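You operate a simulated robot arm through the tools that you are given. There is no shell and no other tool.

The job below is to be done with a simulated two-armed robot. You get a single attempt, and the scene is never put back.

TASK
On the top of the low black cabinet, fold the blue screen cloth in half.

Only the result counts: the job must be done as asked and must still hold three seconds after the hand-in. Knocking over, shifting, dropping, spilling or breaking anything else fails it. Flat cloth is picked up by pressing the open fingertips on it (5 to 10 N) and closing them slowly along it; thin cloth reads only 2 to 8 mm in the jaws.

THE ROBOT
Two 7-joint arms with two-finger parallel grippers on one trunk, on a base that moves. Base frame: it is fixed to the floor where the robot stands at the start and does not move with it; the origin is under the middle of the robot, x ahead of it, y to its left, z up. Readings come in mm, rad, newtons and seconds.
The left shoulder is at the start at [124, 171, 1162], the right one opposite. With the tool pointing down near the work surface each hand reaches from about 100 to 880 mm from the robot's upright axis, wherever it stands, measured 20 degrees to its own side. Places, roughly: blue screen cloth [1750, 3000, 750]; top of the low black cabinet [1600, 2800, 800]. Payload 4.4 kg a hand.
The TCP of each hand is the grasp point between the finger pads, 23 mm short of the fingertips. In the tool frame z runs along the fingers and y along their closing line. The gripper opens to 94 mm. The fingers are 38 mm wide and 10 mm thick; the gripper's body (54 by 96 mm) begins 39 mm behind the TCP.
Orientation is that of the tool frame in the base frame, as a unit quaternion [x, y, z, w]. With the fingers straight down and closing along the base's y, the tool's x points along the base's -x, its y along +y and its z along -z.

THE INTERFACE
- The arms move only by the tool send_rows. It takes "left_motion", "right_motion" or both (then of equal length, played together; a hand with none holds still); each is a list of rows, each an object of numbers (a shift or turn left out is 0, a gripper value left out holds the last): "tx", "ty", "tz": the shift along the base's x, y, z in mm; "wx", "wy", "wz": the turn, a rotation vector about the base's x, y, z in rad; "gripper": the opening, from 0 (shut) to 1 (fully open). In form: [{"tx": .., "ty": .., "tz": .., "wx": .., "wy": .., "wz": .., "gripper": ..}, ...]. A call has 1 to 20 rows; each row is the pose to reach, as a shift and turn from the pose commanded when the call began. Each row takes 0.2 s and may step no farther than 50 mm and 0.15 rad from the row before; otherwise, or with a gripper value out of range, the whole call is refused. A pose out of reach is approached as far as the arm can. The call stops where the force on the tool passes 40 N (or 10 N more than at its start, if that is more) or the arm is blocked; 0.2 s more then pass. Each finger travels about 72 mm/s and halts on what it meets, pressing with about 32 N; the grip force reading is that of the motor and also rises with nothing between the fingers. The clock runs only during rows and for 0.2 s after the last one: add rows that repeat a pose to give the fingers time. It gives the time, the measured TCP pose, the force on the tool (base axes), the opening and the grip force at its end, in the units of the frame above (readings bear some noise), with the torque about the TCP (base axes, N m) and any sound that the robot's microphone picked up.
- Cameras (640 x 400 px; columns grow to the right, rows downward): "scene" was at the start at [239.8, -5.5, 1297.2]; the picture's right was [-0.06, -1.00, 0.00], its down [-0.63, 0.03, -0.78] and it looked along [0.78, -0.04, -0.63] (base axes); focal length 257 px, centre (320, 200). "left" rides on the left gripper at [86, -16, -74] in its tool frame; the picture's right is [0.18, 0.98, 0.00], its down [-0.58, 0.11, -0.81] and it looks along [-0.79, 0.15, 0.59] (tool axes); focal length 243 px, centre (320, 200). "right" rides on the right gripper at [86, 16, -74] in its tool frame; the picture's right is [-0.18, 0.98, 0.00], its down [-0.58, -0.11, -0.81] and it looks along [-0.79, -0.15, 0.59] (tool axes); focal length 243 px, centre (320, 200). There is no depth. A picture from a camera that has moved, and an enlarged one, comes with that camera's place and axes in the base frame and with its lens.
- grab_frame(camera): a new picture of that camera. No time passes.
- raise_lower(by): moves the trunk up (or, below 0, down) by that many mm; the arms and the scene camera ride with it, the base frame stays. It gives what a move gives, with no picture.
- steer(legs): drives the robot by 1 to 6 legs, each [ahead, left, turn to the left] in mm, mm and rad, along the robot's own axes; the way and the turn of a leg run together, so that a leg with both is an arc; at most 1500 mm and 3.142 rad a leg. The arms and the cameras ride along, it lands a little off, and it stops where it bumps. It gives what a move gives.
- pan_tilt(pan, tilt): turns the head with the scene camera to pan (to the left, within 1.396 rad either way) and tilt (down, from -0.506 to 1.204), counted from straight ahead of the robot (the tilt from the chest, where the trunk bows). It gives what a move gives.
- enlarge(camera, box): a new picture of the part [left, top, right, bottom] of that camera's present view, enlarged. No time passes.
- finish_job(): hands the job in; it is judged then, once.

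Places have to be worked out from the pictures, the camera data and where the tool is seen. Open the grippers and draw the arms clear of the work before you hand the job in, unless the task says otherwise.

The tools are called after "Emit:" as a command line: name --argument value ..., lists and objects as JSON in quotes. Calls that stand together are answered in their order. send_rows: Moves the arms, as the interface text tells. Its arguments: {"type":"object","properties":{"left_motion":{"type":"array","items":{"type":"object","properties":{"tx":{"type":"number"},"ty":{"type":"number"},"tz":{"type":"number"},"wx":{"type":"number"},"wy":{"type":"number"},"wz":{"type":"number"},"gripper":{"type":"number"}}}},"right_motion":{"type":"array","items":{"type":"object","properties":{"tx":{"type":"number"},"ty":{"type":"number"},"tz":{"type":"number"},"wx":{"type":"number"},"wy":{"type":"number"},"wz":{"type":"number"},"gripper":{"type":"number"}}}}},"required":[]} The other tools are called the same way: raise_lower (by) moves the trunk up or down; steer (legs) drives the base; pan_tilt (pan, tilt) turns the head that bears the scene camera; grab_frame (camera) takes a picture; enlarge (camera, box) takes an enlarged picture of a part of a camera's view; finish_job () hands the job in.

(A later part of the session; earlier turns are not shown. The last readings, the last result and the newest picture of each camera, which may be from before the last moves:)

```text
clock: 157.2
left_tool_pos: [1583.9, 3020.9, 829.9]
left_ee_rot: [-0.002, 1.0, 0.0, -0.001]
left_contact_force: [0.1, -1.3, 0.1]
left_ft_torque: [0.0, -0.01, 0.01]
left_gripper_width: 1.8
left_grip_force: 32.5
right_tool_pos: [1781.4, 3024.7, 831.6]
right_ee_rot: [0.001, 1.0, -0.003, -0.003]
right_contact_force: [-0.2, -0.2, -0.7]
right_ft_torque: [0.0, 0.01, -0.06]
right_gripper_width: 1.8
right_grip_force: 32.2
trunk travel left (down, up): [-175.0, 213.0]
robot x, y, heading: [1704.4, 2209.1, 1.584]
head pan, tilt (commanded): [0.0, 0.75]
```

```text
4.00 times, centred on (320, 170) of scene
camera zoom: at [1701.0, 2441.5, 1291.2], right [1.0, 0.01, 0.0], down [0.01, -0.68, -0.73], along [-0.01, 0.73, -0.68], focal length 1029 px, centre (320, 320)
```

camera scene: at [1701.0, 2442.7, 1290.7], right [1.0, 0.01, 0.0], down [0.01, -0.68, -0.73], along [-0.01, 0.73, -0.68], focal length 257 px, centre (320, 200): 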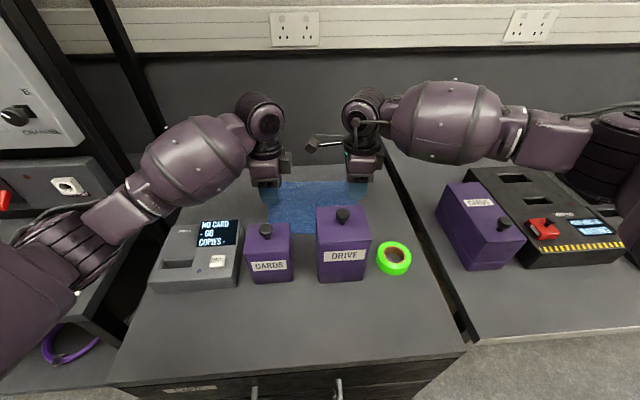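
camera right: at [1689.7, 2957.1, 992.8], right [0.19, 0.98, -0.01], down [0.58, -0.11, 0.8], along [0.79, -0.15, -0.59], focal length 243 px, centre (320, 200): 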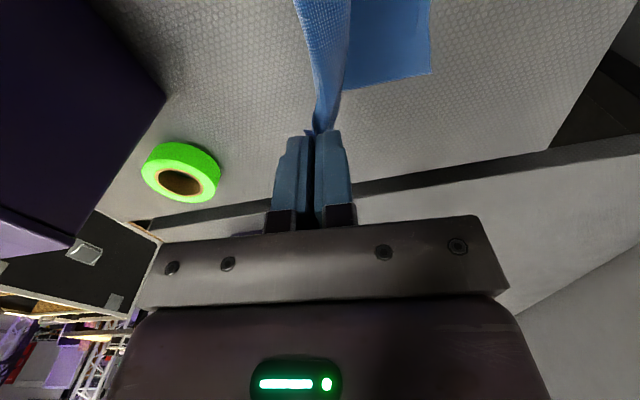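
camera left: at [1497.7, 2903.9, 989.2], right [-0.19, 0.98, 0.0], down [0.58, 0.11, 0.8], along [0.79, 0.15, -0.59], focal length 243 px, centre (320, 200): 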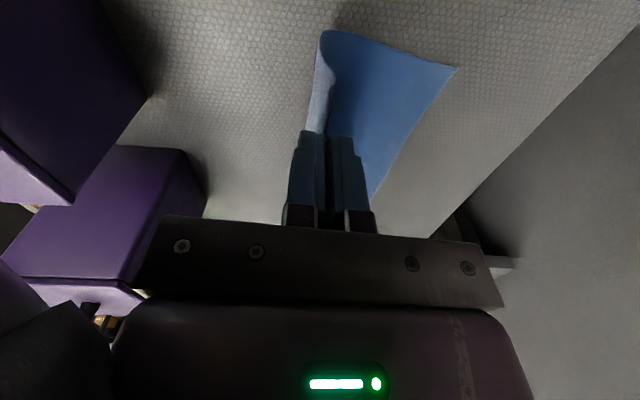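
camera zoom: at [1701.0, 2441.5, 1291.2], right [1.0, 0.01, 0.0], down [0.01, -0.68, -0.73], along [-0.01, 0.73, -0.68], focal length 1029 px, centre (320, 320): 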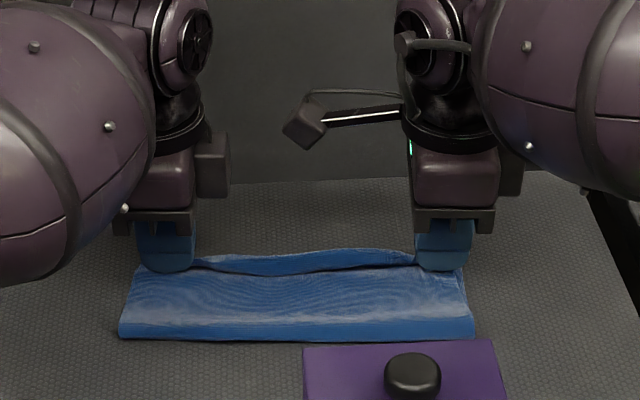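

The fold stays near y 2943, and the pinch at y ≈ 3021–3025 now sits over the back edge at 3022–3027. I stretch the hem slightly sideways to flatten its middle, lower to contact, and open the jaws about 10 mm.

Emit:
send_rows --left_motion '[{"tx": -2}, {"tx": -4}, {"tx": -4, "tz": -2}, {"tx": -4, "tz": -4}, {"tx": -4, "tz": -4}, {"tx": -4, "tz": -4, "gripper": 0.02}, {"tx": -4, "tz": -4, "gripper": 0.04}, {"tx": -4, "tz": -4, "gripper": 0.06}, {"tx": -4, "tz": -4, "gripper": 0.08}, {"tx": -4, "tz": -4, "gripper": 0.1}, {"tx": -4, "tz": -4, "gripper": 0.1}]' --right_motion '[{"tx": 2}, {"tx": 4}, {"tx": 4, "tz": -2.5}, {"tx": 4, "tz": -5}, {"tx": 4, "tz": -5}, {"tx": 4, "tz": -5, "gripper": 0.02}, {"tx": 4, "tz": -5, "gripper": 0.04}, {"tx": 4, "tz": -5, "gripper": 0.06}, {"tx": 4, "tz": -5, "gripper": 0.08}, {"tx": 4, "tz": -5, "gripper": 0.1}, {"tx": 4, "tz": -5, "gripper": 0.1}]'

Emit:
enlarge --camera "left" --box '[200, 40, 420, 200]'

Emit:
enlarge --camera "right" --box '[180, 20, 420, 200]'

Emit:
enlarge --camera "scene" --box '[250, 120, 390, 220]'

```text
clock: 159.6
left_tool_pos: [1579.0, 3021.5, 826.3]
left_ee_rot: [-0.002, 1.0, -0.001, -0.001]
left_contact_force: [-0.1, 0.2, 0.1]
left_ft_torque: [0.0, -0.04, -0.01]
left_gripper_width: 9.3
left_grip_force: 0.0
right_tool_pos: [1784.8, 3024.4, 826.1]
right_ee_rot: [0.002, 1.0, -0.003, -0.002]
right_contact_force: [0.6, 1.0, 4.0]
right_ft_torque: [0.0, -0.01, 0.02]
right_gripper_width: 9.0
right_grip_force: 0.1
trunk travel left (down, up): [-175.0, 213.0]
robot x, y, heading: [1698.1, 2206.8, 1.579]
head pan, tilt (commanded): [0.0, 0.75]
```

```text
2.50 times, centred on (310, 120) of left
camera zoom: at [1493.5, 3005.3, 901.8], right [-0.19, 0.98, 0.0], down [0.58, 0.11, 0.81], along [0.79, 0.15, -0.59], focal length 606 px, centre (345, 400)
```

zoom: 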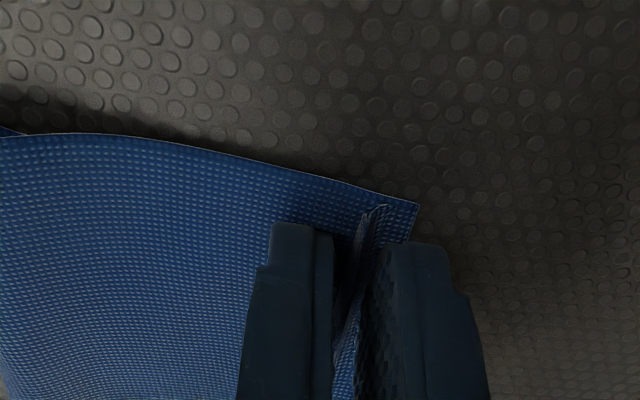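

```text
2.22 times, centred on (300, 110) of right
camera zoom: at [1699.1, 3041.3, 900.6], right [0.19, 0.98, -0.01], down [0.58, -0.11, 0.8], along [0.79, -0.15, -0.59], focal length 539 px, centre (364, 400)
```

zoom: 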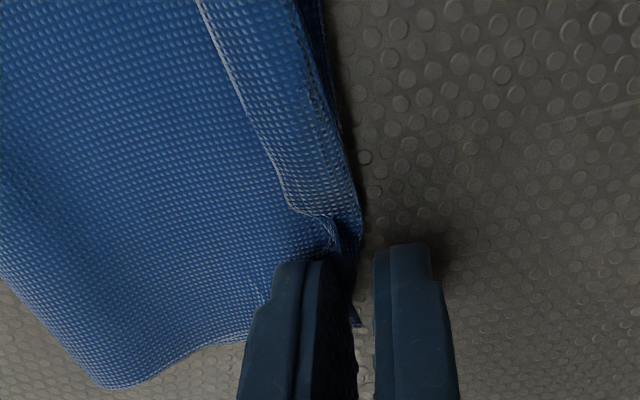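

```text
4.00 times, centred on (320, 170) of scene
camera zoom: at [1700.9, 2441.2, 1291.3], right [1.0, 0.01, 0.0], down [0.01, -0.68, -0.73], along [-0.01, 0.73, -0.68], focal length 1029 px, centre (320, 320)
```

zoom: 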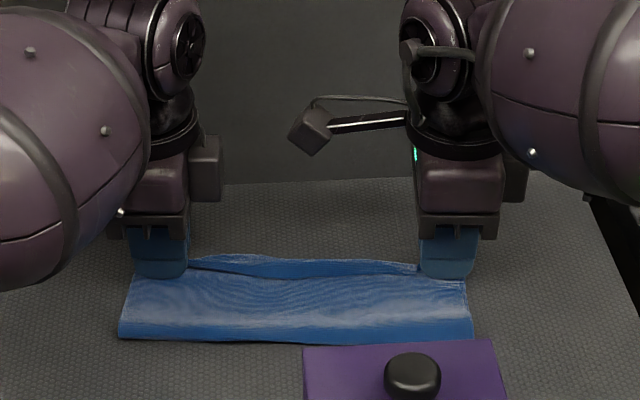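

The strips now stand between the fingers, only about 10 mm long on the left. I raise the tips slightly and nudge both hands 14 mm to the back to tip the strips outward, then lift away.

Emit:
send_rows --left_motion '[{"tz": 1.5}, {"tz": 1.5, "ty": 3}, {"tz": 1.5, "ty": 6}, {"tz": 1.5, "ty": 9}, {"tz": 1.5, "ty": 12}, {"tz": 1.5, "ty": 14}, {"tz": 6, "ty": 16}, {"tz": 15, "ty": 17}, {"tz": 30, "ty": 17}, {"tz": 60, "ty": 15}, {"tz": 90, "ty": 10}, {"tz": 120, "ty": 5}]' --right_motion '[{"tz": 2.5}, {"tz": 2.5, "ty": 3}, {"tz": 2.5, "ty": 6}, {"tz": 2.5, "ty": 9}, {"tz": 2.5, "ty": 12}, {"tz": 2.5, "ty": 14}, {"tz": 6, "ty": 15}, {"tz": 15, "ty": 15}, {"tz": 30, "ty": 14}, {"tz": 60, "ty": 10}, {"tz": 90, "ty": 5}, {"tz": 120, "ty": 0}]'

Emit:
enlarge --camera "left" --box '[160, 0, 400, 200]'

Emit:
enlarge --camera "right" --box '[180, 0, 400, 140]'

Emit:
enlarge --camera "scene" --box '[260, 150, 380, 220]'

```text
clock: 162.2
left_tool_pos: [1577.1, 3025.9, 946.4]
left_ee_rot: [-0.002, 1.0, 0.0, -0.001]
left_contact_force: [0.1, 0.3, -0.2]
left_ft_torque: [0.06, -0.04, -0.01]
left_gripper_width: 9.2
left_grip_force: 0.1
right_tool_pos: [1786.9, 3023.2, 947.7]
right_ee_rot: [0.002, 1.0, -0.002, -0.002]
right_contact_force: [0.0, 0.2, 0.1]
right_ft_torque: [0.03, -0.04, -0.01]
right_gripper_width: 9.2
right_grip_force: 0.1
trunk travel left (down, up): [-175.0, 213.0]
robot x, y, heading: [1702.7, 2203.2, 1.585]
head pan, tilt (commanded): [0.0, 0.75]
```

```text
2.00 times, centred on (280, 100) of left
camera zoom: at [1491.8, 3009.6, 1022.6], right [-0.19, 0.98, 0.0], down [0.58, 0.11, 0.81], along [0.79, 0.15, -0.59], focal length 485 px, centre (400, 400)
```

zoom: 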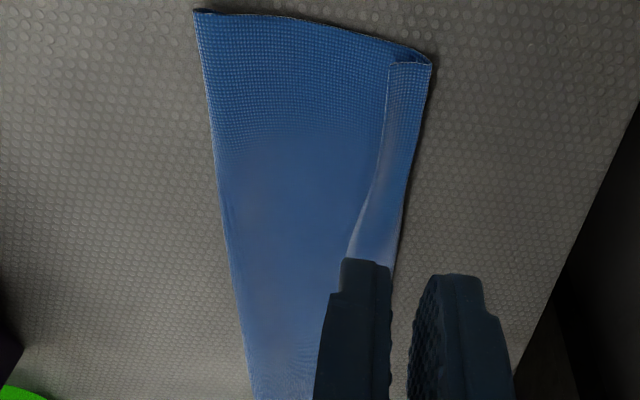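

```text
2.86 times, centred on (290, 70) of right
camera zoom: at [1699.2, 3040.0, 1022.2], right [0.19, 0.98, 0.0], down [0.58, -0.11, 0.8], along [0.79, -0.15, -0.59], focal length 693 px, centre (406, 571)
```

zoom: 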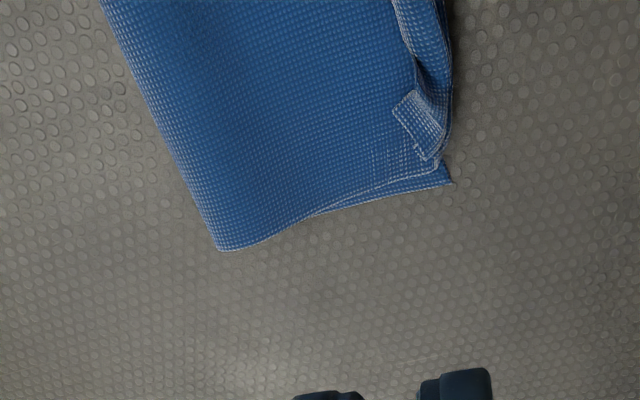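

```text
5.33 times, centred on (320, 185) of scene
camera zoom: at [1701.1, 2440.0, 1291.8], right [1.0, 0.01, 0.0], down [0.01, -0.68, -0.73], along [-0.01, 0.73, -0.68], focal length 1372 px, centre (320, 280)
```

zoom: 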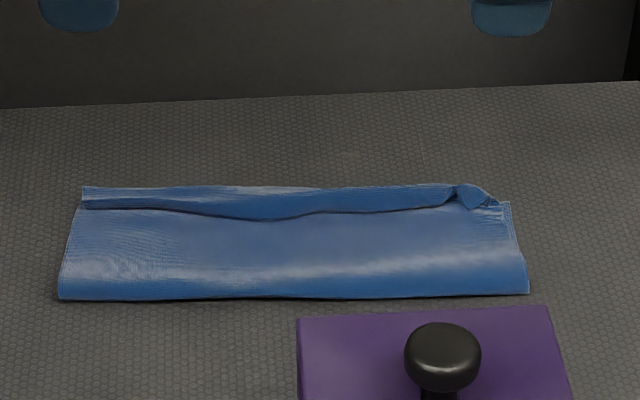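

This is clearly better: the lip is down to about 16 mm at the left, 20 mm in the middle and 12 mm at the right. One more small walk of the hem outward should nearly remove it. I position narrow jaws just above both hems again.

Emit:
send_rows --left_motion '[{"tx": 2, "ty": -2, "tz": -25, "gripper": 0.085}, {"tx": 4, "ty": -4, "tz": -50}, {"tx": 4, "ty": -4, "tz": -75}, {"tx": 4, "ty": -4, "tz": -95}, {"tx": 4, "ty": -4, "tz": -107}, {"tx": 4, "ty": -4, "tz": -111}, {"tx": 4, "ty": -4, "tz": -111}]' --right_motion '[{"tx": -2, "ty": 3, "tz": -25, "gripper": 0.11}, {"tx": -4, "ty": 5, "tz": -50}, {"tx": -4, "ty": 5, "tz": -75}, {"tx": -4, "ty": 5, "tz": -95}, {"tx": -4, "ty": 5, "tz": -107}, {"tx": -4, "ty": 5, "tz": -111}, {"tx": -4, "ty": 5, "tz": -111}]'

Emit:
enlarge --camera "left" --box '[200, 40, 440, 220]'

Emit:
enlarge --camera "right" --box '[180, 20, 420, 200]'

```text
clock: 163.8
left_tool_pos: [1582.1, 3022.3, 834.5]
left_ee_rot: [-0.002, 1.0, -0.001, 0.0]
left_contact_force: [0.7, -0.6, 0.2]
left_ft_torque: [0.04, 0.0, 0.0]
left_gripper_width: 8.0
left_grip_force: 0.0
right_tool_pos: [1781.6, 3030.0, 833.6]
right_ee_rot: [0.001, 1.0, -0.003, -0.002]
right_contact_force: [-0.2, -0.2, -0.3]
right_ft_torque: [-0.01, 0.01, 0.02]
right_gripper_width: 10.2
right_grip_force: 0.1
trunk travel left (down, up): [-175.0, 213.0]
robot x, y, heading: [1701.5, 2203.9, 1.584]
head pan, tilt (commanded): [0.0, 0.75]
```

```text
2.22 times, centred on (320, 130) of left
camera zoom: at [1497.3, 3006.5, 910.4], right [-0.19, 0.98, 0.0], down [0.58, 0.11, 0.81], along [0.79, 0.15, -0.59], focal length 539 px, centre (320, 356)
```

zoom: 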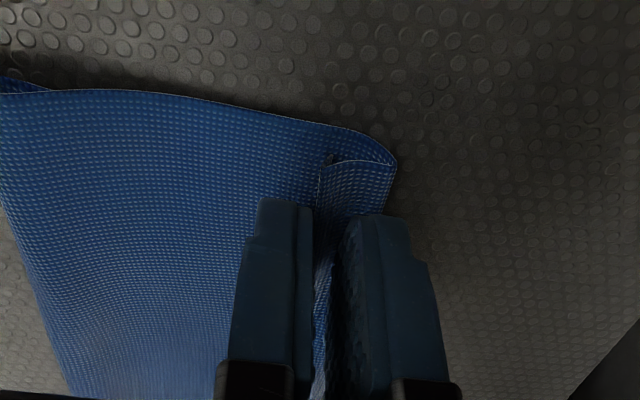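

```text
2.22 times, centred on (300, 110) of right
camera zoom: at [1695.3, 3047.0, 908.0], right [0.19, 0.98, -0.01], down [0.58, -0.11, 0.8], along [0.79, -0.15, -0.59], focal length 539 px, centre (364, 400)
```

zoom: 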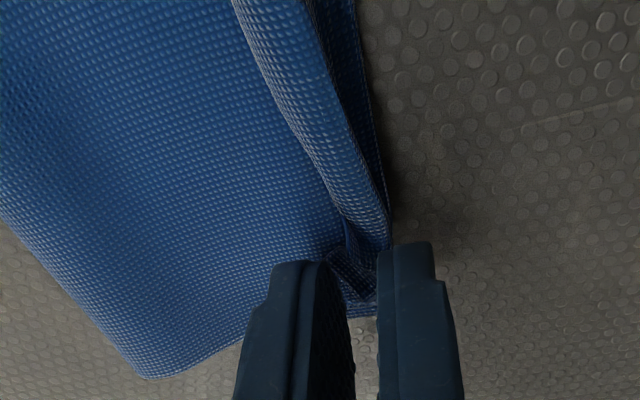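

Both hems lie in the jaw gaps. I lower to contact, close slowly, and lift 12 mm to verify the grips.

Emit:
send_rows --left_motion '[{"tz": -4}, {"tz": -8}, {"tz": -10}, {"tz": -11.2}, {"tz": -11.8}, {"tz": -11.8}, {"tz": -11.8, "gripper": 0.065}, {"tz": -11.8, "gripper": 0.045}, {"tz": -11.8, "gripper": 0.025}, {"tz": -11.8, "gripper": 0.01}, {"tz": -11.8, "gripper": 0.0}, {"tz": -11.8, "gripper": 0.0}, {"tz": -11.8, "gripper": 0.0}, {"tz": -6}, {"tz": 0}]' --right_motion '[{"tz": -4}, {"tz": -7}, {"tz": -8.5}, {"tz": -9.5}, {"tz": -10.5}, {"tz": -10.5}, {"tz": -10.5, "gripper": 0.085}, {"tz": -10.5, "gripper": 0.06}, {"tz": -10.5, "gripper": 0.035}, {"tz": -10.5, "gripper": 0.015}, {"tz": -10.5, "gripper": 0.0}, {"tz": -10.5, "gripper": 0.0}, {"tz": -10.5, "gripper": 0.0}, {"tz": -5}, {"tz": 0}]'

Emit:
enlarge --camera "left" --box '[200, 40, 440, 220]'

Emit:
enlarge --camera "right" --box '[180, 20, 420, 200]'

```text
clock: 167.0
left_tool_pos: [1583.3, 3021.7, 833.4]
left_ee_rot: [-0.002, 1.0, -0.002, -0.001]
left_contact_force: [0.0, 0.4, -0.2]
left_ft_torque: [0.01, 0.03, 0.01]
left_gripper_width: 2.0
left_grip_force: 32.3
right_tool_pos: [1780.6, 3029.1, 832.0]
right_ee_rot: [0.001, 1.0, -0.005, -0.003]
right_contact_force: [-0.8, 0.4, -0.7]
right_ft_torque: [0.0, -0.03, -0.02]
right_gripper_width: 1.6
right_grip_force: 32.6
trunk travel left (down, up): [-175.0, 213.0]
robot x, y, heading: [1704.7, 2210.9, 1.582]
head pan, tilt (commanded): [0.0, 0.75]
```

```text
2.22 times, centred on (320, 130) of left
camera zoom: at [1497.0, 3005.1, 909.8], right [-0.19, 0.98, 0.0], down [0.58, 0.11, 0.8], along [0.79, 0.15, -0.59], focal length 539 px, centre (320, 356)
```

zoom: 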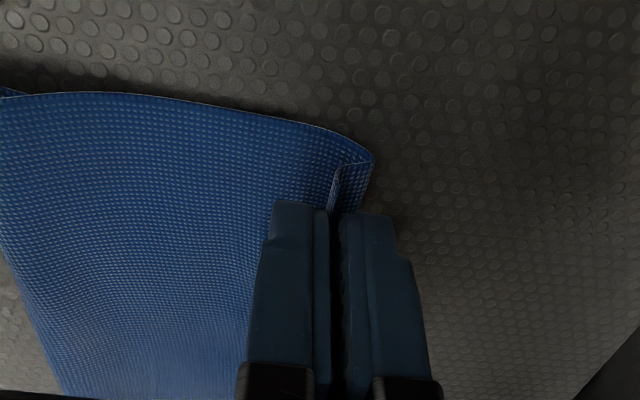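

```text
2.22 times, centred on (300, 110) of right
camera zoom: at [1694.9, 3045.1, 906.2], right [0.19, 0.98, -0.01], down [0.58, -0.1, 0.81], along [0.79, -0.15, -0.59], focal length 539 px, centre (364, 400)
```

zoom: 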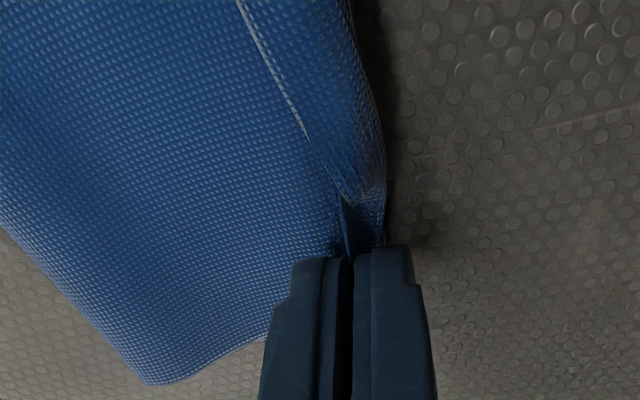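

Both hems are held. I lift a bit, stretch sideways 3 mm each, carry the hem outward until nearly taut (left to y ≈ 3041, right to ≈ 3040), and set down.

Emit:
send_rows --left_motion '[{"tz": 5}, {"tz": 10, "tx": -2}, {"tz": 10, "tx": -3, "ty": 4}, {"tz": 10, "tx": -3, "ty": 8}, {"tz": 10, "tx": -3, "ty": 12}, {"tz": 8, "tx": -3, "ty": 16}, {"tz": 5, "tx": -3, "ty": 19}, {"tz": 0, "tx": -3, "ty": 20}, {"tz": -4, "tx": -3, "ty": 20}, {"tz": -7, "tx": -3, "ty": 20}, {"tz": -7, "tx": -3, "ty": 20}]' --right_motion '[{"tz": 5}, {"tz": 10, "tx": 2}, {"tz": 10, "tx": 3, "ty": 3}, {"tz": 10, "tx": 3, "ty": 5}, {"tz": 10, "tx": 3, "ty": 8}, {"tz": 8, "tx": 3, "ty": 10}, {"tz": 5, "tx": 3, "ty": 11}, {"tz": 0, "tx": 3, "ty": 11}, {"tz": -3, "tx": 3, "ty": 11}, {"tz": -6, "tx": 3, "ty": 11}, {"tz": -6, "tx": 3, "ty": 11}]'

Emit:
enlarge --camera "left" --box '[100, 30, 420, 230]'

Emit:
enlarge --camera "right" --box '[100, 0, 420, 200]'

Emit:
enlarge --camera "scene" --box '[250, 120, 390, 220]'

```text
clock: 169.4
left_tool_pos: [1580.0, 3042.7, 828.2]
left_ee_rot: [-0.001, 1.0, -0.001, -0.001]
left_contact_force: [-0.3, -0.3, 0.0]
left_ft_torque: [0.0, 0.02, 0.0]
left_gripper_width: 1.7
left_grip_force: 32.1
right_tool_pos: [1784.0, 3040.3, 827.3]
right_ee_rot: [0.002, 1.0, -0.003, -0.001]
right_contact_force: [-0.7, 0.1, 1.0]
right_ft_torque: [-0.01, 0.01, -0.04]
right_gripper_width: 1.6
right_grip_force: 32.7
trunk travel left (down, up): [-175.0, 213.0]
robot x, y, heading: [1703.0, 2206.3, 1.58]
head pan, tilt (commanded): [0.0, 0.75]
```

```text
2.00 times, centred on (260, 130) of left
camera zoom: at [1494.1, 3025.6, 904.4], right [-0.19, 0.98, 0.0], down [0.58, 0.11, 0.81], along [0.79, 0.15, -0.59], focal length 485 px, centre (440, 340)
```

zoom: 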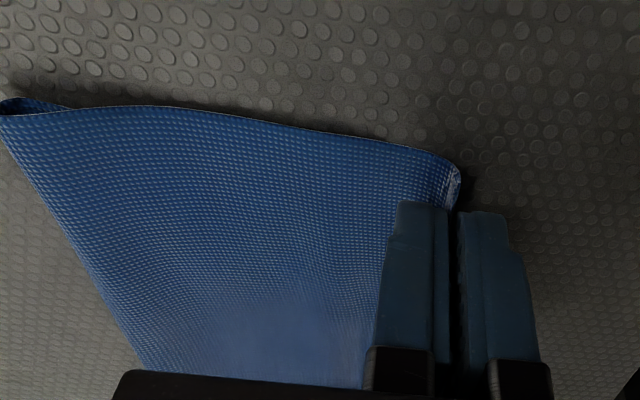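

```text
2.00 times, centred on (260, 100) of right
camera zoom: at [1697.7, 3057.4, 902.5], right [0.19, 0.98, -0.01], down [0.58, -0.11, 0.8], along [0.79, -0.15, -0.59], focal length 485 px, centre (440, 400)
```

zoom: 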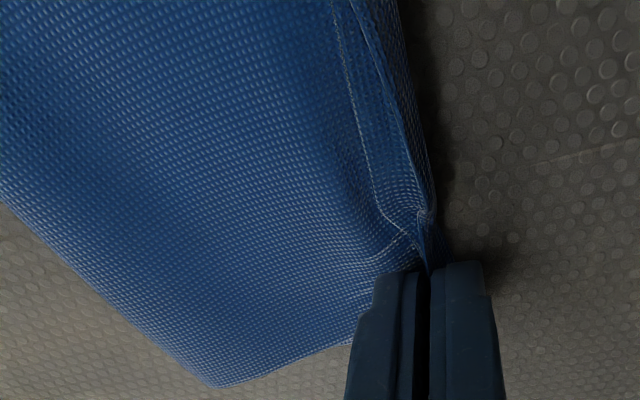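

```text
4.00 times, centred on (320, 170) of scene
camera zoom: at [1701.0, 2441.4, 1291.2], right [1.0, 0.01, 0.0], down [0.01, -0.68, -0.73], along [-0.01, 0.73, -0.68], focal length 1029 px, centre (320, 320)
```

zoom: 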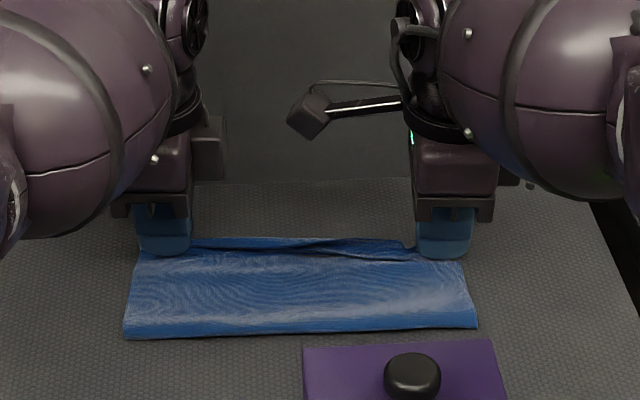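

Excellent: the left pinch sits right at the edge with no loop, the fold-to-edge depth is about 97 mm, and the lip has nearly vanished. I release gently, nudge slightly outward, and lift straight up.

Emit:
send_rows --left_motion '[{"tz": -1}, {"tz": -1, "gripper": 0.02}, {"tz": -1, "gripper": 0.04}, {"tz": -1, "gripper": 0.06}, {"tz": -1, "gripper": 0.08}, {"tz": -1, "gripper": 0.08}, {"tz": 0, "ty": 3}, {"tz": 1, "ty": 5}, {"tz": 5, "ty": 6}, {"tz": 14, "ty": 6}, {"tz": 30, "ty": 5}, {"tz": 60, "ty": 0}, {"tz": 95, "ty": -8}, {"tz": 125, "ty": -16}]' --right_motion '[{"tz": -0.5}, {"tz": -0.5, "gripper": 0.02}, {"tz": -0.5, "gripper": 0.04}, {"tz": -0.5, "gripper": 0.06}, {"tz": -0.5, "gripper": 0.08}, {"tz": -0.5, "gripper": 0.08}, {"tz": 0.5, "ty": 2}, {"tz": 2, "ty": 4}, {"tz": 6, "ty": 4}, {"tz": 15, "ty": 4}, {"tz": 30, "ty": 3}, {"tz": 60, "ty": -2}, {"tz": 95, "ty": -8}, {"tz": 125, "ty": -14}]'

Emit:
enlarge --camera "left" --box '[160, 0, 400, 200]'

Emit:
enlarge --camera "right" --box '[180, 0, 400, 140]'

Emit:
enlarge --camera "scene" --box '[260, 150, 380, 220]'

```text
clock: 172.4
left_tool_pos: [1578.8, 3024.7, 954.8]
left_ee_rot: [-0.002, 1.0, 0.001, -0.001]
left_contact_force: [0.3, 0.1, 0.0]
left_ft_torque: [0.02, 0.0, 0.0]
left_gripper_width: 7.8
left_grip_force: 0.0
left hand out of reach, approached as far as the arm can: row 8, 9
right_tool_pos: [1783.9, 3026.9, 955.2]
right_ee_rot: [0.001, 1.0, -0.002, -0.003]
right_contact_force: [-0.1, -0.7, -0.5]
right_ft_torque: [0.04, 0.03, -0.02]
right_gripper_width: 7.5
right_grip_force: 0.0
right hand out of reach, approached as far as the arm can: row 9
trunk travel left (down, up): [-175.0, 213.0]
robot x, y, heading: [1701.2, 2206.0, 1.581]
head pan, tilt (commanded): [0.0, 0.75]
```

```text
2.00 times, centred on (280, 100) of left
camera zoom: at [1494.0, 3009.6, 1030.5], right [-0.19, 0.98, 0.0], down [0.58, 0.11, 0.81], along [0.79, 0.15, -0.59], focal length 485 px, centre (400, 400)
```

zoom: 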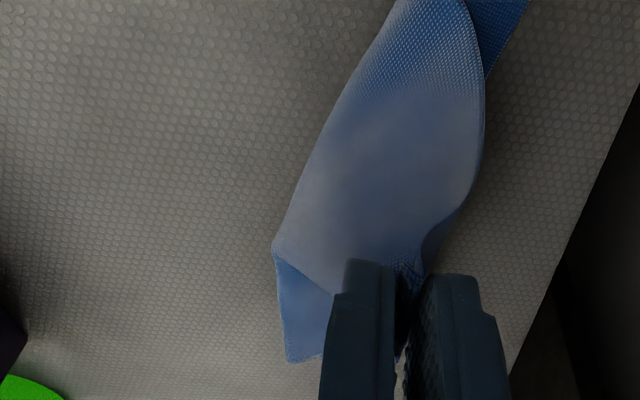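

```text
2.86 times, centred on (290, 70) of right
camera zoom: at [1697.7, 3044.1, 1030.7], right [0.19, 0.98, 0.0], down [0.58, -0.11, 0.8], along [0.79, -0.15, -0.59], focal length 693 px, centre (406, 571)
```

zoom: 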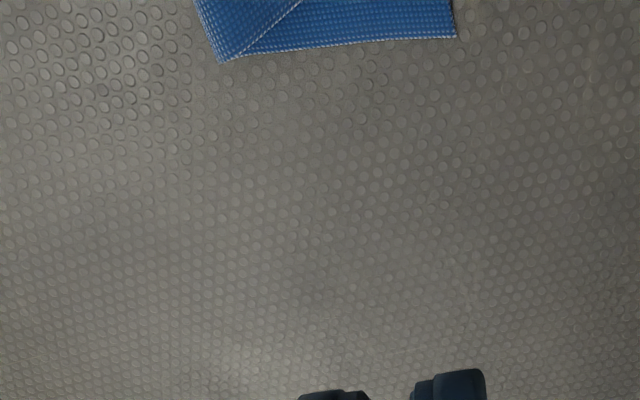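

```text
5.33 times, centred on (320, 185) of scene
camera zoom: at [1700.9, 2440.2, 1291.7], right [1.0, 0.01, 0.0], down [0.01, -0.68, -0.73], along [-0.01, 0.73, -0.68], focal length 1372 px, centre (320, 280)
```

zoom: 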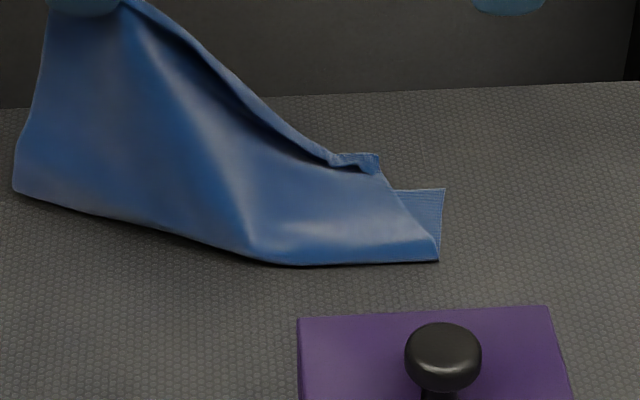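

The cloth snagged in the left jaws at only 8 mm opening and was lifted with the hand, dragging the right end. I close the left gripper to secure it and look at the full views before lowering.

Emit:
send_rows --left_motion '[{"gripper": 0.04}, {"gripper": 0.0}, {"gripper": 0.0}, {"gripper": 0.0}]'

Emit:
grab_frame --camera "scene"

Emit:
grab_frame --camera "left"

Emit:
grab_frame --camera "right"

```text
clock: 173.4
left_tool_pos: [1580.2, 3026.3, 952.6]
left_ee_rot: [-0.001, 1.0, -0.001, -0.001]
left_contact_force: [-0.2, -0.2, 0.0]
left_ft_torque: [0.05, 0.02, -0.03]
left_gripper_width: 0.1
left_grip_force: 31.8
right_tool_pos: [1784.0, 3028.0, 953.2]
right_ee_rot: [0.002, 1.0, -0.003, -0.001]
right_contact_force: [0.5, 0.8, -0.5]
right_ft_torque: [-0.01, 0.0, 0.03]
right_gripper_width: 7.4
right_grip_force: 0.1
trunk travel left (down, up): [-175.0, 213.0]
robot x, y, heading: [1699.9, 2209.8, 1.581]
head pan, tilt (commanded): [0.0, 0.75]
```

```text
taken
camera scene: at [1701.0, 2441.5, 1291.2], right [1.0, 0.01, 0.0], down [0.01, -0.68, -0.73], along [-0.01, 0.73, -0.68], focal length 257 px, centre (320, 200)
```

scene: 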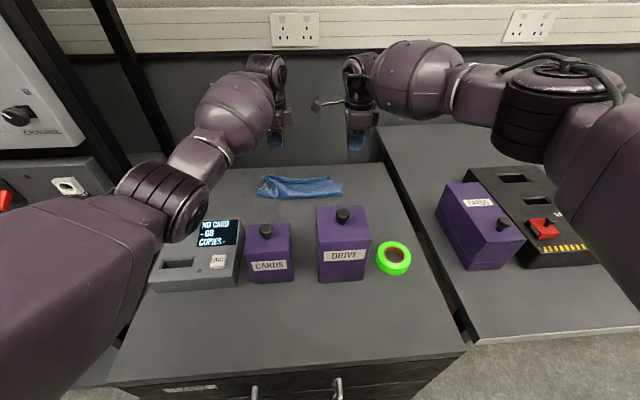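

```text
taken
camera left: at [1494.2, 3010.8, 1028.5], right [-0.19, 0.98, 0.0], down [0.58, 0.11, 0.81], along [0.79, 0.15, -0.59], focal length 243 px, centre (320, 200)
```

left: 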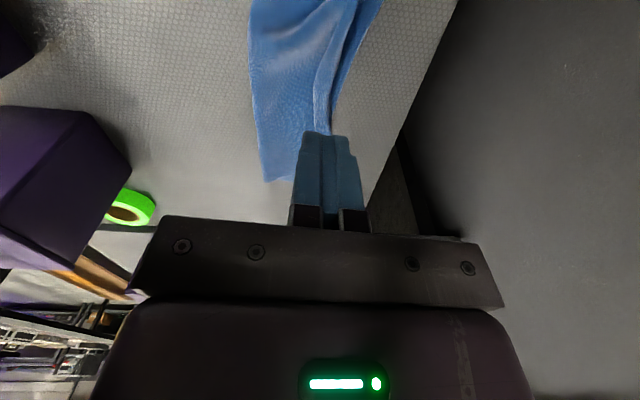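

```text
taken
camera right: at [1697.7, 3045.1, 1028.4], right [0.19, 0.98, -0.01], down [0.58, -0.11, 0.8], along [0.79, -0.15, -0.59], focal length 243 px, centre (320, 200)
```

right: 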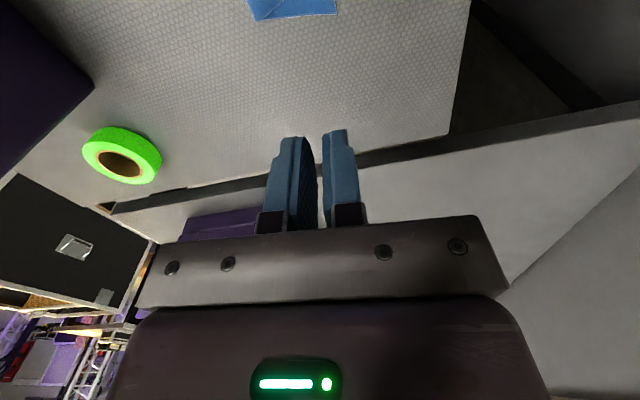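

The cloth slipped out and fell back onto the cabinet, and nothing else moved. I look at how it lies now.

Emit:
enlarge --camera "scene" --box '[230, 150, 370, 230]'

Emit:
enlarge --camera "left" --box '[220, 0, 420, 200]'

```text
4.57 times, centred on (300, 190) of scene
camera zoom: at [1701.0, 2441.5, 1291.2], right [1.0, 0.01, 0.0], down [0.01, -0.68, -0.73], along [-0.01, 0.73, -0.68], focal length 1176 px, centre (411, 246)
```

zoom: 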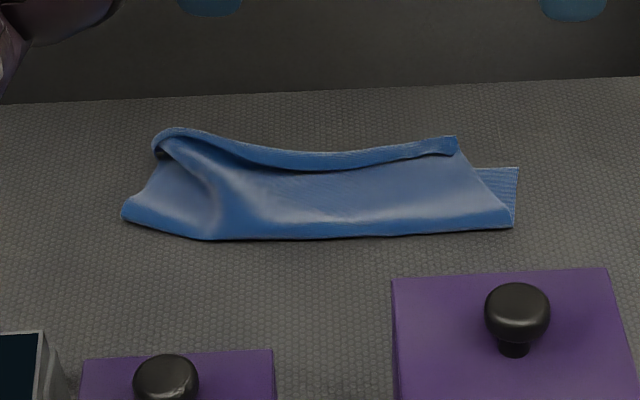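

```text
2.00 times, centred on (320, 100) of left
camera zoom: at [1494.2, 3010.8, 1028.5], right [-0.19, 0.98, 0.0], down [0.58, 0.11, 0.81], along [0.79, 0.15, -0.59], focal length 485 px, centre (320, 400)
```

zoom: 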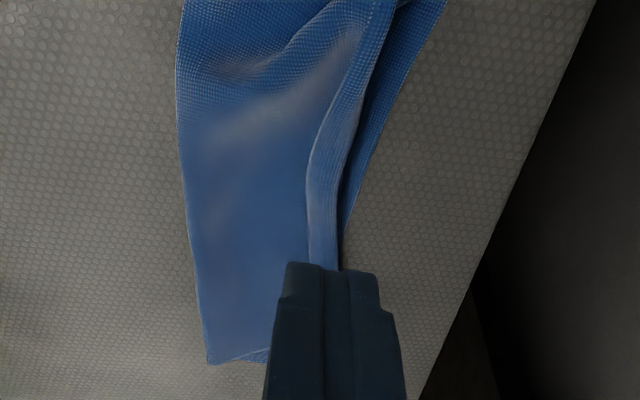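

The cloth is still folded but has shifted about 50 mm left and got skewed, with the left part curled. I move the left hand aside to see its left end properly before re-laying it.

Emit:
send_rows --left_motion '[{"tx": -20, "tz": 10}, {"tx": -40, "tz": 20}, {"tx": -60, "tz": 30}, {"tx": -75, "tz": 40}]'

Emit:
grab_frame --camera "left"

Emit:
enlarge --camera "left" --box '[180, 0, 440, 200]'

```text
clock: 174.4
left_tool_pos: [1504.4, 3027.3, 993.9]
left_ee_rot: [-0.001, 1.0, -0.001, -0.002]
left_contact_force: [0.2, 0.0, 0.4]
left_ft_torque: [-0.02, -0.02, -0.02]
left_gripper_width: 0.0
left_grip_force: 32.2
right_tool_pos: [1783.7, 3028.4, 954.5]
right_ee_rot: [0.001, 1.0, -0.003, -0.002]
right_contact_force: [-0.2, -0.5, 0.5]
right_ft_torque: [0.02, -0.01, 0.02]
right_gripper_width: 7.2
right_grip_force: 0.0
trunk travel left (down, up): [-175.0, 213.0]
robot x, y, heading: [1704.9, 2207.0, 1.576]
head pan, tilt (commanded): [0.0, 0.75]
```

```text
taken
camera left: at [1418.1, 3010.6, 1069.3], right [-0.19, 0.98, 0.0], down [0.58, 0.11, 0.81], along [0.79, 0.15, -0.59], focal length 243 px, centre (320, 200)
```

left: 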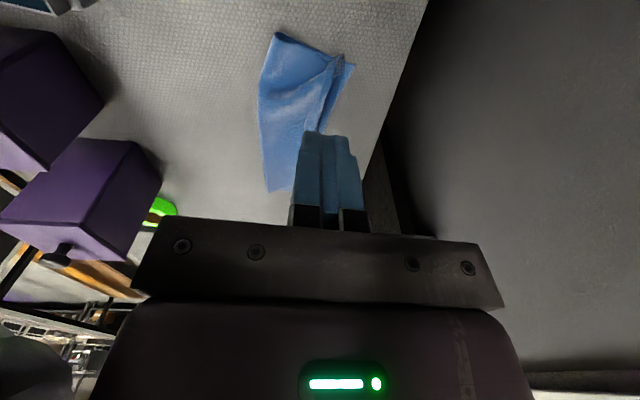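

```text
2.00 times, centred on (310, 100) of left
camera zoom: at [1418.1, 3010.6, 1069.3], right [-0.19, 0.98, 0.0], down [0.58, 0.11, 0.81], along [0.79, 0.15, -0.59], focal length 485 px, centre (340, 400)
```

zoom: 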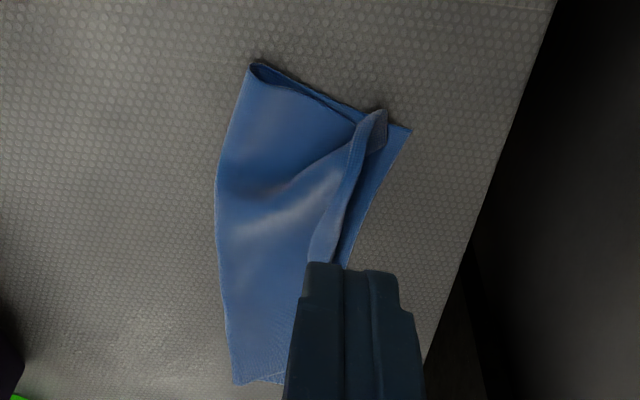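

The left end shows B ≈ 82 mm: back-left corner at (1531, 3069), fold at (1515, 2987). The back-right corner is at (1763, 3043). I'll press both closed hands on the folded cloth and drag it back toward its old place, right and toward me, so the hem is comfortably in reach.

Emit:
send_rows --left_motion '[{"tx": 20, "tz": -20}, {"tx": 46, "tz": -50}, {"tx": 46, "tz": -90}, {"tx": 46, "tz": -130}, {"tx": 46, "tz": -155}, {"tx": 46, "tz": -164}, {"tx": 46, "tz": -168}, {"tx": 46, "tz": -169.5}, {"tx": 46, "tz": -169.5}]' --right_motion '[{"tx": -20, "ty": -5, "gripper": 0}, {"tx": -40, "ty": -13, "tz": -20}, {"tx": -49, "ty": -13, "tz": -50}, {"tx": -49, "ty": -13, "tz": -90}, {"tx": -49, "ty": -13, "tz": -115}, {"tx": -49, "ty": -13, "tz": -124}, {"tx": -49, "ty": -13, "tz": -128}, {"tx": -49, "ty": -13, "tz": -129.5}, {"tx": -49, "ty": -13, "tz": -129.5}]'

```text
clock: 176.4
left_tool_pos: [1551.8, 3026.7, 824.8]
left_ee_rot: [0.0, 1.0, 0.0, 0.0]
left_contact_force: [1.2, 0.2, 10.1]
left_ft_torque: [0.06, 0.05, -0.01]
left_gripper_width: 0.0
left_grip_force: 32.2
right_tool_pos: [1735.4, 3012.2, 825.2]
right_ee_rot: [0.001, 1.0, -0.003, -0.002]
right_contact_force: [-0.1, 0.0, -0.8]
right_ft_torque: [0.01, 0.01, -0.02]
right_gripper_width: 0.0
right_grip_force: 31.8
trunk travel left (down, up): [-175.0, 213.0]
robot x, y, heading: [1701.3, 2204.4, 1.578]
head pan, tilt (commanded): [0.0, 0.75]
```

The left presses 10 N and the right isn't loaded yet, so I even them out and then drag the cloth with both hands.

Emit:
send_rows --left_motion '[{"tz": 1}, {"tz": 1}, {"tz": 1, "tx": 3, "ty": -4.5}, {"tz": 1, "tx": 6, "ty": -9}, {"tz": 1, "tx": 9, "ty": -13.5}, {"tz": 1, "tx": 12, "ty": -18}, {"tz": 1, "tx": 15, "ty": -22.5}, {"tz": 1, "tx": 18, "ty": -27}, {"tz": 1, "tx": 21, "ty": -31.5}, {"tz": 1, "tx": 24, "ty": -36}, {"tz": 1, "tx": 27, "ty": -40.5}, {"tz": 1, "tx": 30, "ty": -45}, {"tz": 1, "tx": 30, "ty": -45}]' --right_motion '[{"tz": -1}, {"tz": -2}, {"tz": -2, "tx": 3, "ty": -1.8}, {"tz": -2, "tx": 6, "ty": -3.6}, {"tz": -2, "tx": 9, "ty": -5.4}, {"tz": -2, "tx": 12, "ty": -7.2}, {"tz": -2, "tx": 15, "ty": -9}, {"tz": -2, "tx": 18, "ty": -10.8}, {"tz": -2, "tx": 21, "ty": -12.6}, {"tz": -2, "tx": 24, "ty": -14.4}, {"tz": -2, "tx": 27, "ty": -16.2}, {"tz": -2, "tx": 30, "ty": -18}, {"tz": -2, "tx": 30, "ty": -18}]'

Emit:
enlarge --camera "scene" --box '[240, 130, 380, 220]'

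```text
clock: 179.2
left_tool_pos: [1581.1, 2980.5, 824.8]
left_ee_rot: [-0.002, 1.0, 0.0, 0.0]
left_contact_force: [0.2, -0.5, 1.0]
left_ft_torque: [0.02, -0.01, 0.02]
left_gripper_width: 0.0
left_grip_force: 31.7
right_tool_pos: [1765.0, 2993.8, 824.2]
right_ee_rot: [0.001, 1.0, -0.001, -0.002]
right_contact_force: [-3.9, 2.0, 24.6]
right_ft_torque: [-0.01, 0.01, 0.0]
right_gripper_width: 0.0
right_grip_force: 31.8
trunk travel left (down, up): [-175.0, 213.0]
robot x, y, heading: [1703.2, 2206.7, 1.576]
head pan, tilt (commanded): [0.0, 0.75]
```

```text
4.44 times, centred on (310, 175) of scene
camera zoom: at [1700.5, 2439.3, 1291.8], right [1.0, 0.01, 0.0], down [0.01, -0.68, -0.73], along [-0.01, 0.73, -0.68], focal length 1143 px, centre (364, 311)
```

zoom: 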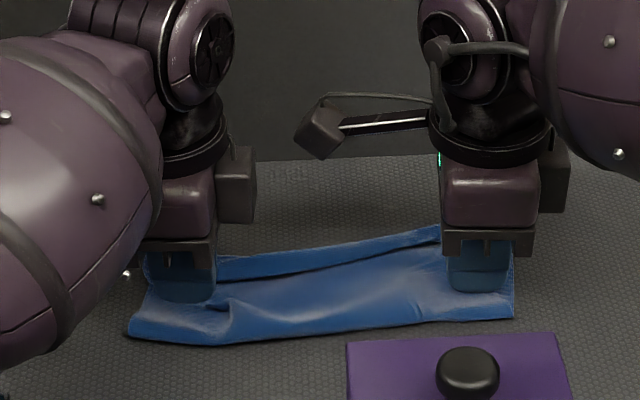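

The cloth moved with the fingers; the right is now pressing 25 N, so I lift both straight up and look at the result.

Emit:
send_rows --left_motion '[{"tz": 3}, {"tz": 12}, {"tz": 30}, {"tz": 60}, {"tz": 95}, {"tz": 130, "tx": -10}, {"tz": 150, "tx": -40}]' --right_motion '[{"tz": 3}, {"tz": 12}, {"tz": 30}, {"tz": 60}, {"tz": 95}, {"tz": 130}, {"tz": 150}]'

Emit:
enlarge --camera "scene" --box '[240, 140, 380, 230]'

Emit:
enlarge --camera "left" --box '[180, 0, 440, 200]'

Emit:
enlarge --camera "right" --box '[180, 0, 400, 140]'

```text
clock: 180.8
left_tool_pos: [1540.4, 2978.7, 974.7]
left_ee_rot: [0.0, 1.0, -0.002, -0.001]
left_contact_force: [-0.2, -1.0, -0.3]
left_ft_torque: [-0.03, 0.0, 0.0]
left_gripper_width: 0.2
left_grip_force: 32.4
right_tool_pos: [1764.8, 2995.2, 972.8]
right_ee_rot: [0.001, 1.0, -0.003, -0.002]
right_contact_force: [-0.6, -0.2, 0.3]
right_ft_torque: [0.0, -0.01, -0.03]
right_gripper_width: 0.0
right_grip_force: 32.3
trunk travel left (down, up): [-175.0, 213.0]
robot x, y, heading: [1701.7, 2206.1, 1.585]
head pan, tilt (commanded): [0.0, 0.75]
```

```text
4.44 times, centred on (310, 185) of scene
camera zoom: at [1699.9, 2441.1, 1291.3], right [1.0, 0.01, 0.0], down [0.01, -0.68, -0.73], along [-0.01, 0.73, -0.68], focal length 1143 px, centre (364, 267)
```

zoom: 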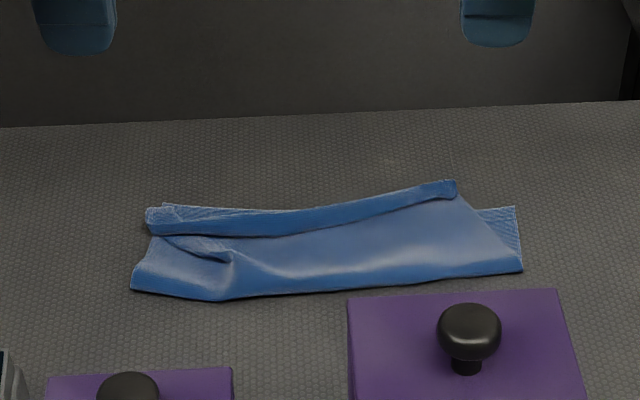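

```text
2.00 times, centred on (310, 100) of left
camera zoom: at [1453.7, 2963.4, 1050.4], right [-0.19, 0.98, 0.0], down [0.58, 0.11, 0.81], along [0.79, 0.15, -0.59], focal length 485 px, centre (340, 400)
```

zoom: 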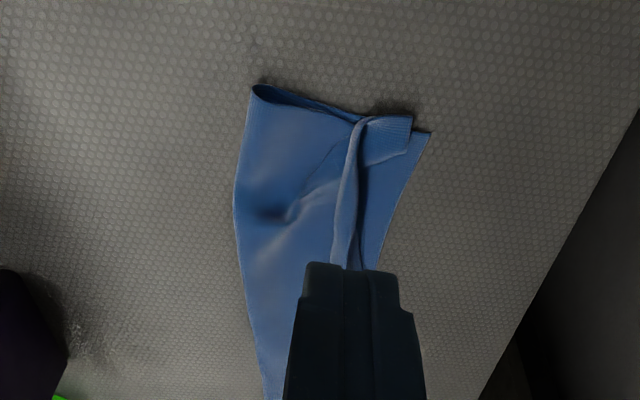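

```text
2.86 times, centred on (290, 70) of right
camera zoom: at [1678.8, 3011.4, 1047.2], right [0.19, 0.98, -0.01], down [0.58, -0.11, 0.8], along [0.79, -0.15, -0.59], focal length 693 px, centre (406, 571)
```

zoom: 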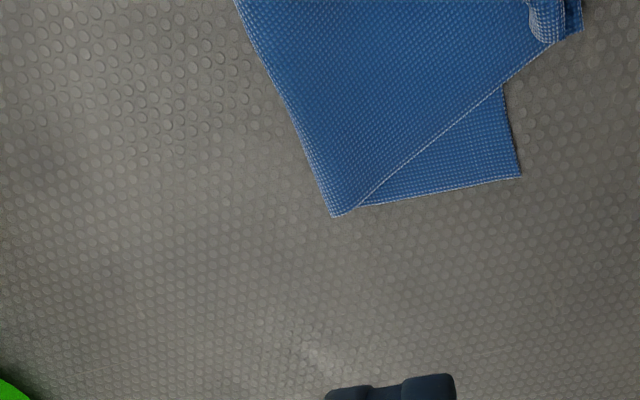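

The bottom layer is now straight and well placed: BL (1558, 3028), BR (1795, 3029). The top layer, though, is skewed about 40 mm left at its right corner (1755, 3042), and its left corner is curled. I move the hands for close views of both top corners.

Emit:
send_rows --left_motion '[{"tx": 0, "ty": 10, "tz": -10}, {"tx": 0, "ty": 25, "tz": -25}, {"tx": 0, "ty": 35, "tz": -45}]' --right_motion '[{"tx": -10, "ty": 10, "tz": -10}, {"tx": -22, "ty": 20, "tz": -25}, {"tx": -30, "ty": 30, "tz": -45}]'

Emit:
enlarge --camera "left" --box '[200, 0, 420, 180]'

Emit:
enlarge --camera "right" --box '[200, 0, 420, 180]'

```text
clock: 181.6
left_tool_pos: [1541.8, 3015.2, 927.0]
left_ee_rot: [-0.001, 1.0, -0.002, -0.001]
left_contact_force: [-0.2, 0.8, -0.9]
left_ft_torque: [-0.04, -0.01, 0.0]
left_gripper_width: 0.0
left_grip_force: 31.7
right_tool_pos: [1735.4, 3027.1, 922.9]
right_ee_rot: [0.001, 1.0, -0.004, -0.002]
right_contact_force: [-0.2, -0.3, 1.0]
right_ft_torque: [-0.03, -0.04, -0.01]
right_gripper_width: 0.1
right_grip_force: 32.3
trunk travel left (down, up): [-175.0, 213.0]
robot x, y, heading: [1702.9, 2206.0, 1.581]
head pan, tilt (commanded): [0.0, 0.75]
```

```text
2.22 times, centred on (310, 90) of left
camera zoom: at [1454.4, 2998.3, 1003.0], right [-0.19, 0.98, 0.0], down [0.58, 0.11, 0.81], along [0.79, 0.15, -0.59], focal length 539 px, centre (342, 444)
```

zoom: 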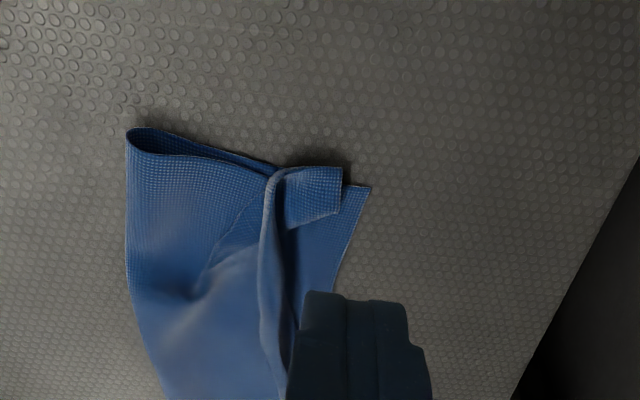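

```text
2.22 times, centred on (310, 90) of right
camera zoom: at [1648.3, 3044.3, 998.8], right [0.19, 0.98, -0.01], down [0.58, -0.1, 0.81], along [0.79, -0.15, -0.59], focal length 539 px, centre (342, 444)
```

zoom: 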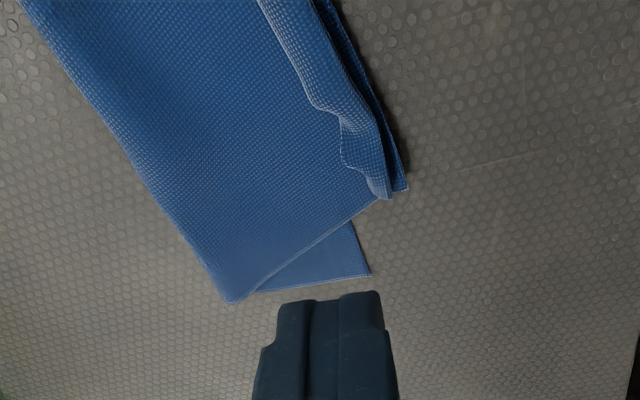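

The left corner's hem now points outward, which is ideal for gripping; the right corner is harder to read. I lower the right hand for a closer look at it.

Emit:
send_rows --right_motion '[{"tx": -5, "ty": 3, "tz": -15}, {"tx": -10, "ty": 6, "tz": -30}, {"tx": -14, "ty": 8, "tz": -45}]'

Emit:
enlarge --camera "right" --box '[230, 40, 410, 180]'

Emit:
enlarge --camera "scene" --box '[310, 155, 370, 200]'

```text
clock: 182.4
left_tool_pos: [1539.9, 3014.9, 928.7]
left_ee_rot: [-0.002, 1.0, -0.002, -0.002]
left_contact_force: [0.5, 0.4, -0.5]
left_ft_torque: [0.0, -0.01, 0.04]
left_gripper_width: 0.1
left_grip_force: 32.2
right_tool_pos: [1721.6, 3034.2, 881.1]
right_ee_rot: [0.002, 1.0, -0.003, -0.002]
right_contact_force: [0.3, 0.9, 0.2]
right_ft_torque: [-0.03, -0.01, 0.01]
right_gripper_width: 0.2
right_grip_force: 31.7
trunk travel left (down, up): [-175.0, 213.0]
robot x, y, heading: [1702.5, 2205.5, 1.579]
head pan, tilt (commanded): [0.0, 0.75]
```

```text
2.86 times, centred on (320, 110) of right
camera zoom: at [1634.9, 3051.8, 955.6], right [0.19, 0.98, -0.01], down [0.58, -0.11, 0.8], along [0.79, -0.15, -0.59], focal length 693 px, centre (320, 457)
```

zoom: 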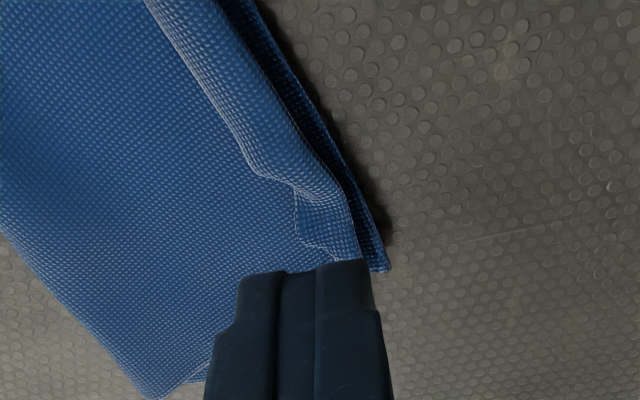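

```text
8.89 times, centred on (340, 178) of scene
camera zoom: at [1700.4, 2441.8, 1291.1], right [1.0, 0.01, 0.0], down [0.01, -0.68, -0.73], along [-0.01, 0.73, -0.68], focal length 2286 px, centre (142, 400)
```

zoom: 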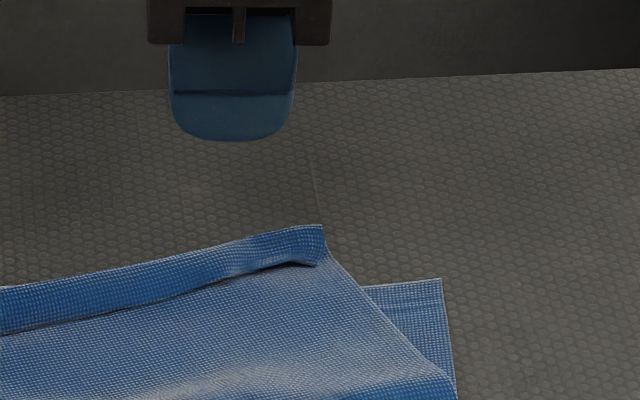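

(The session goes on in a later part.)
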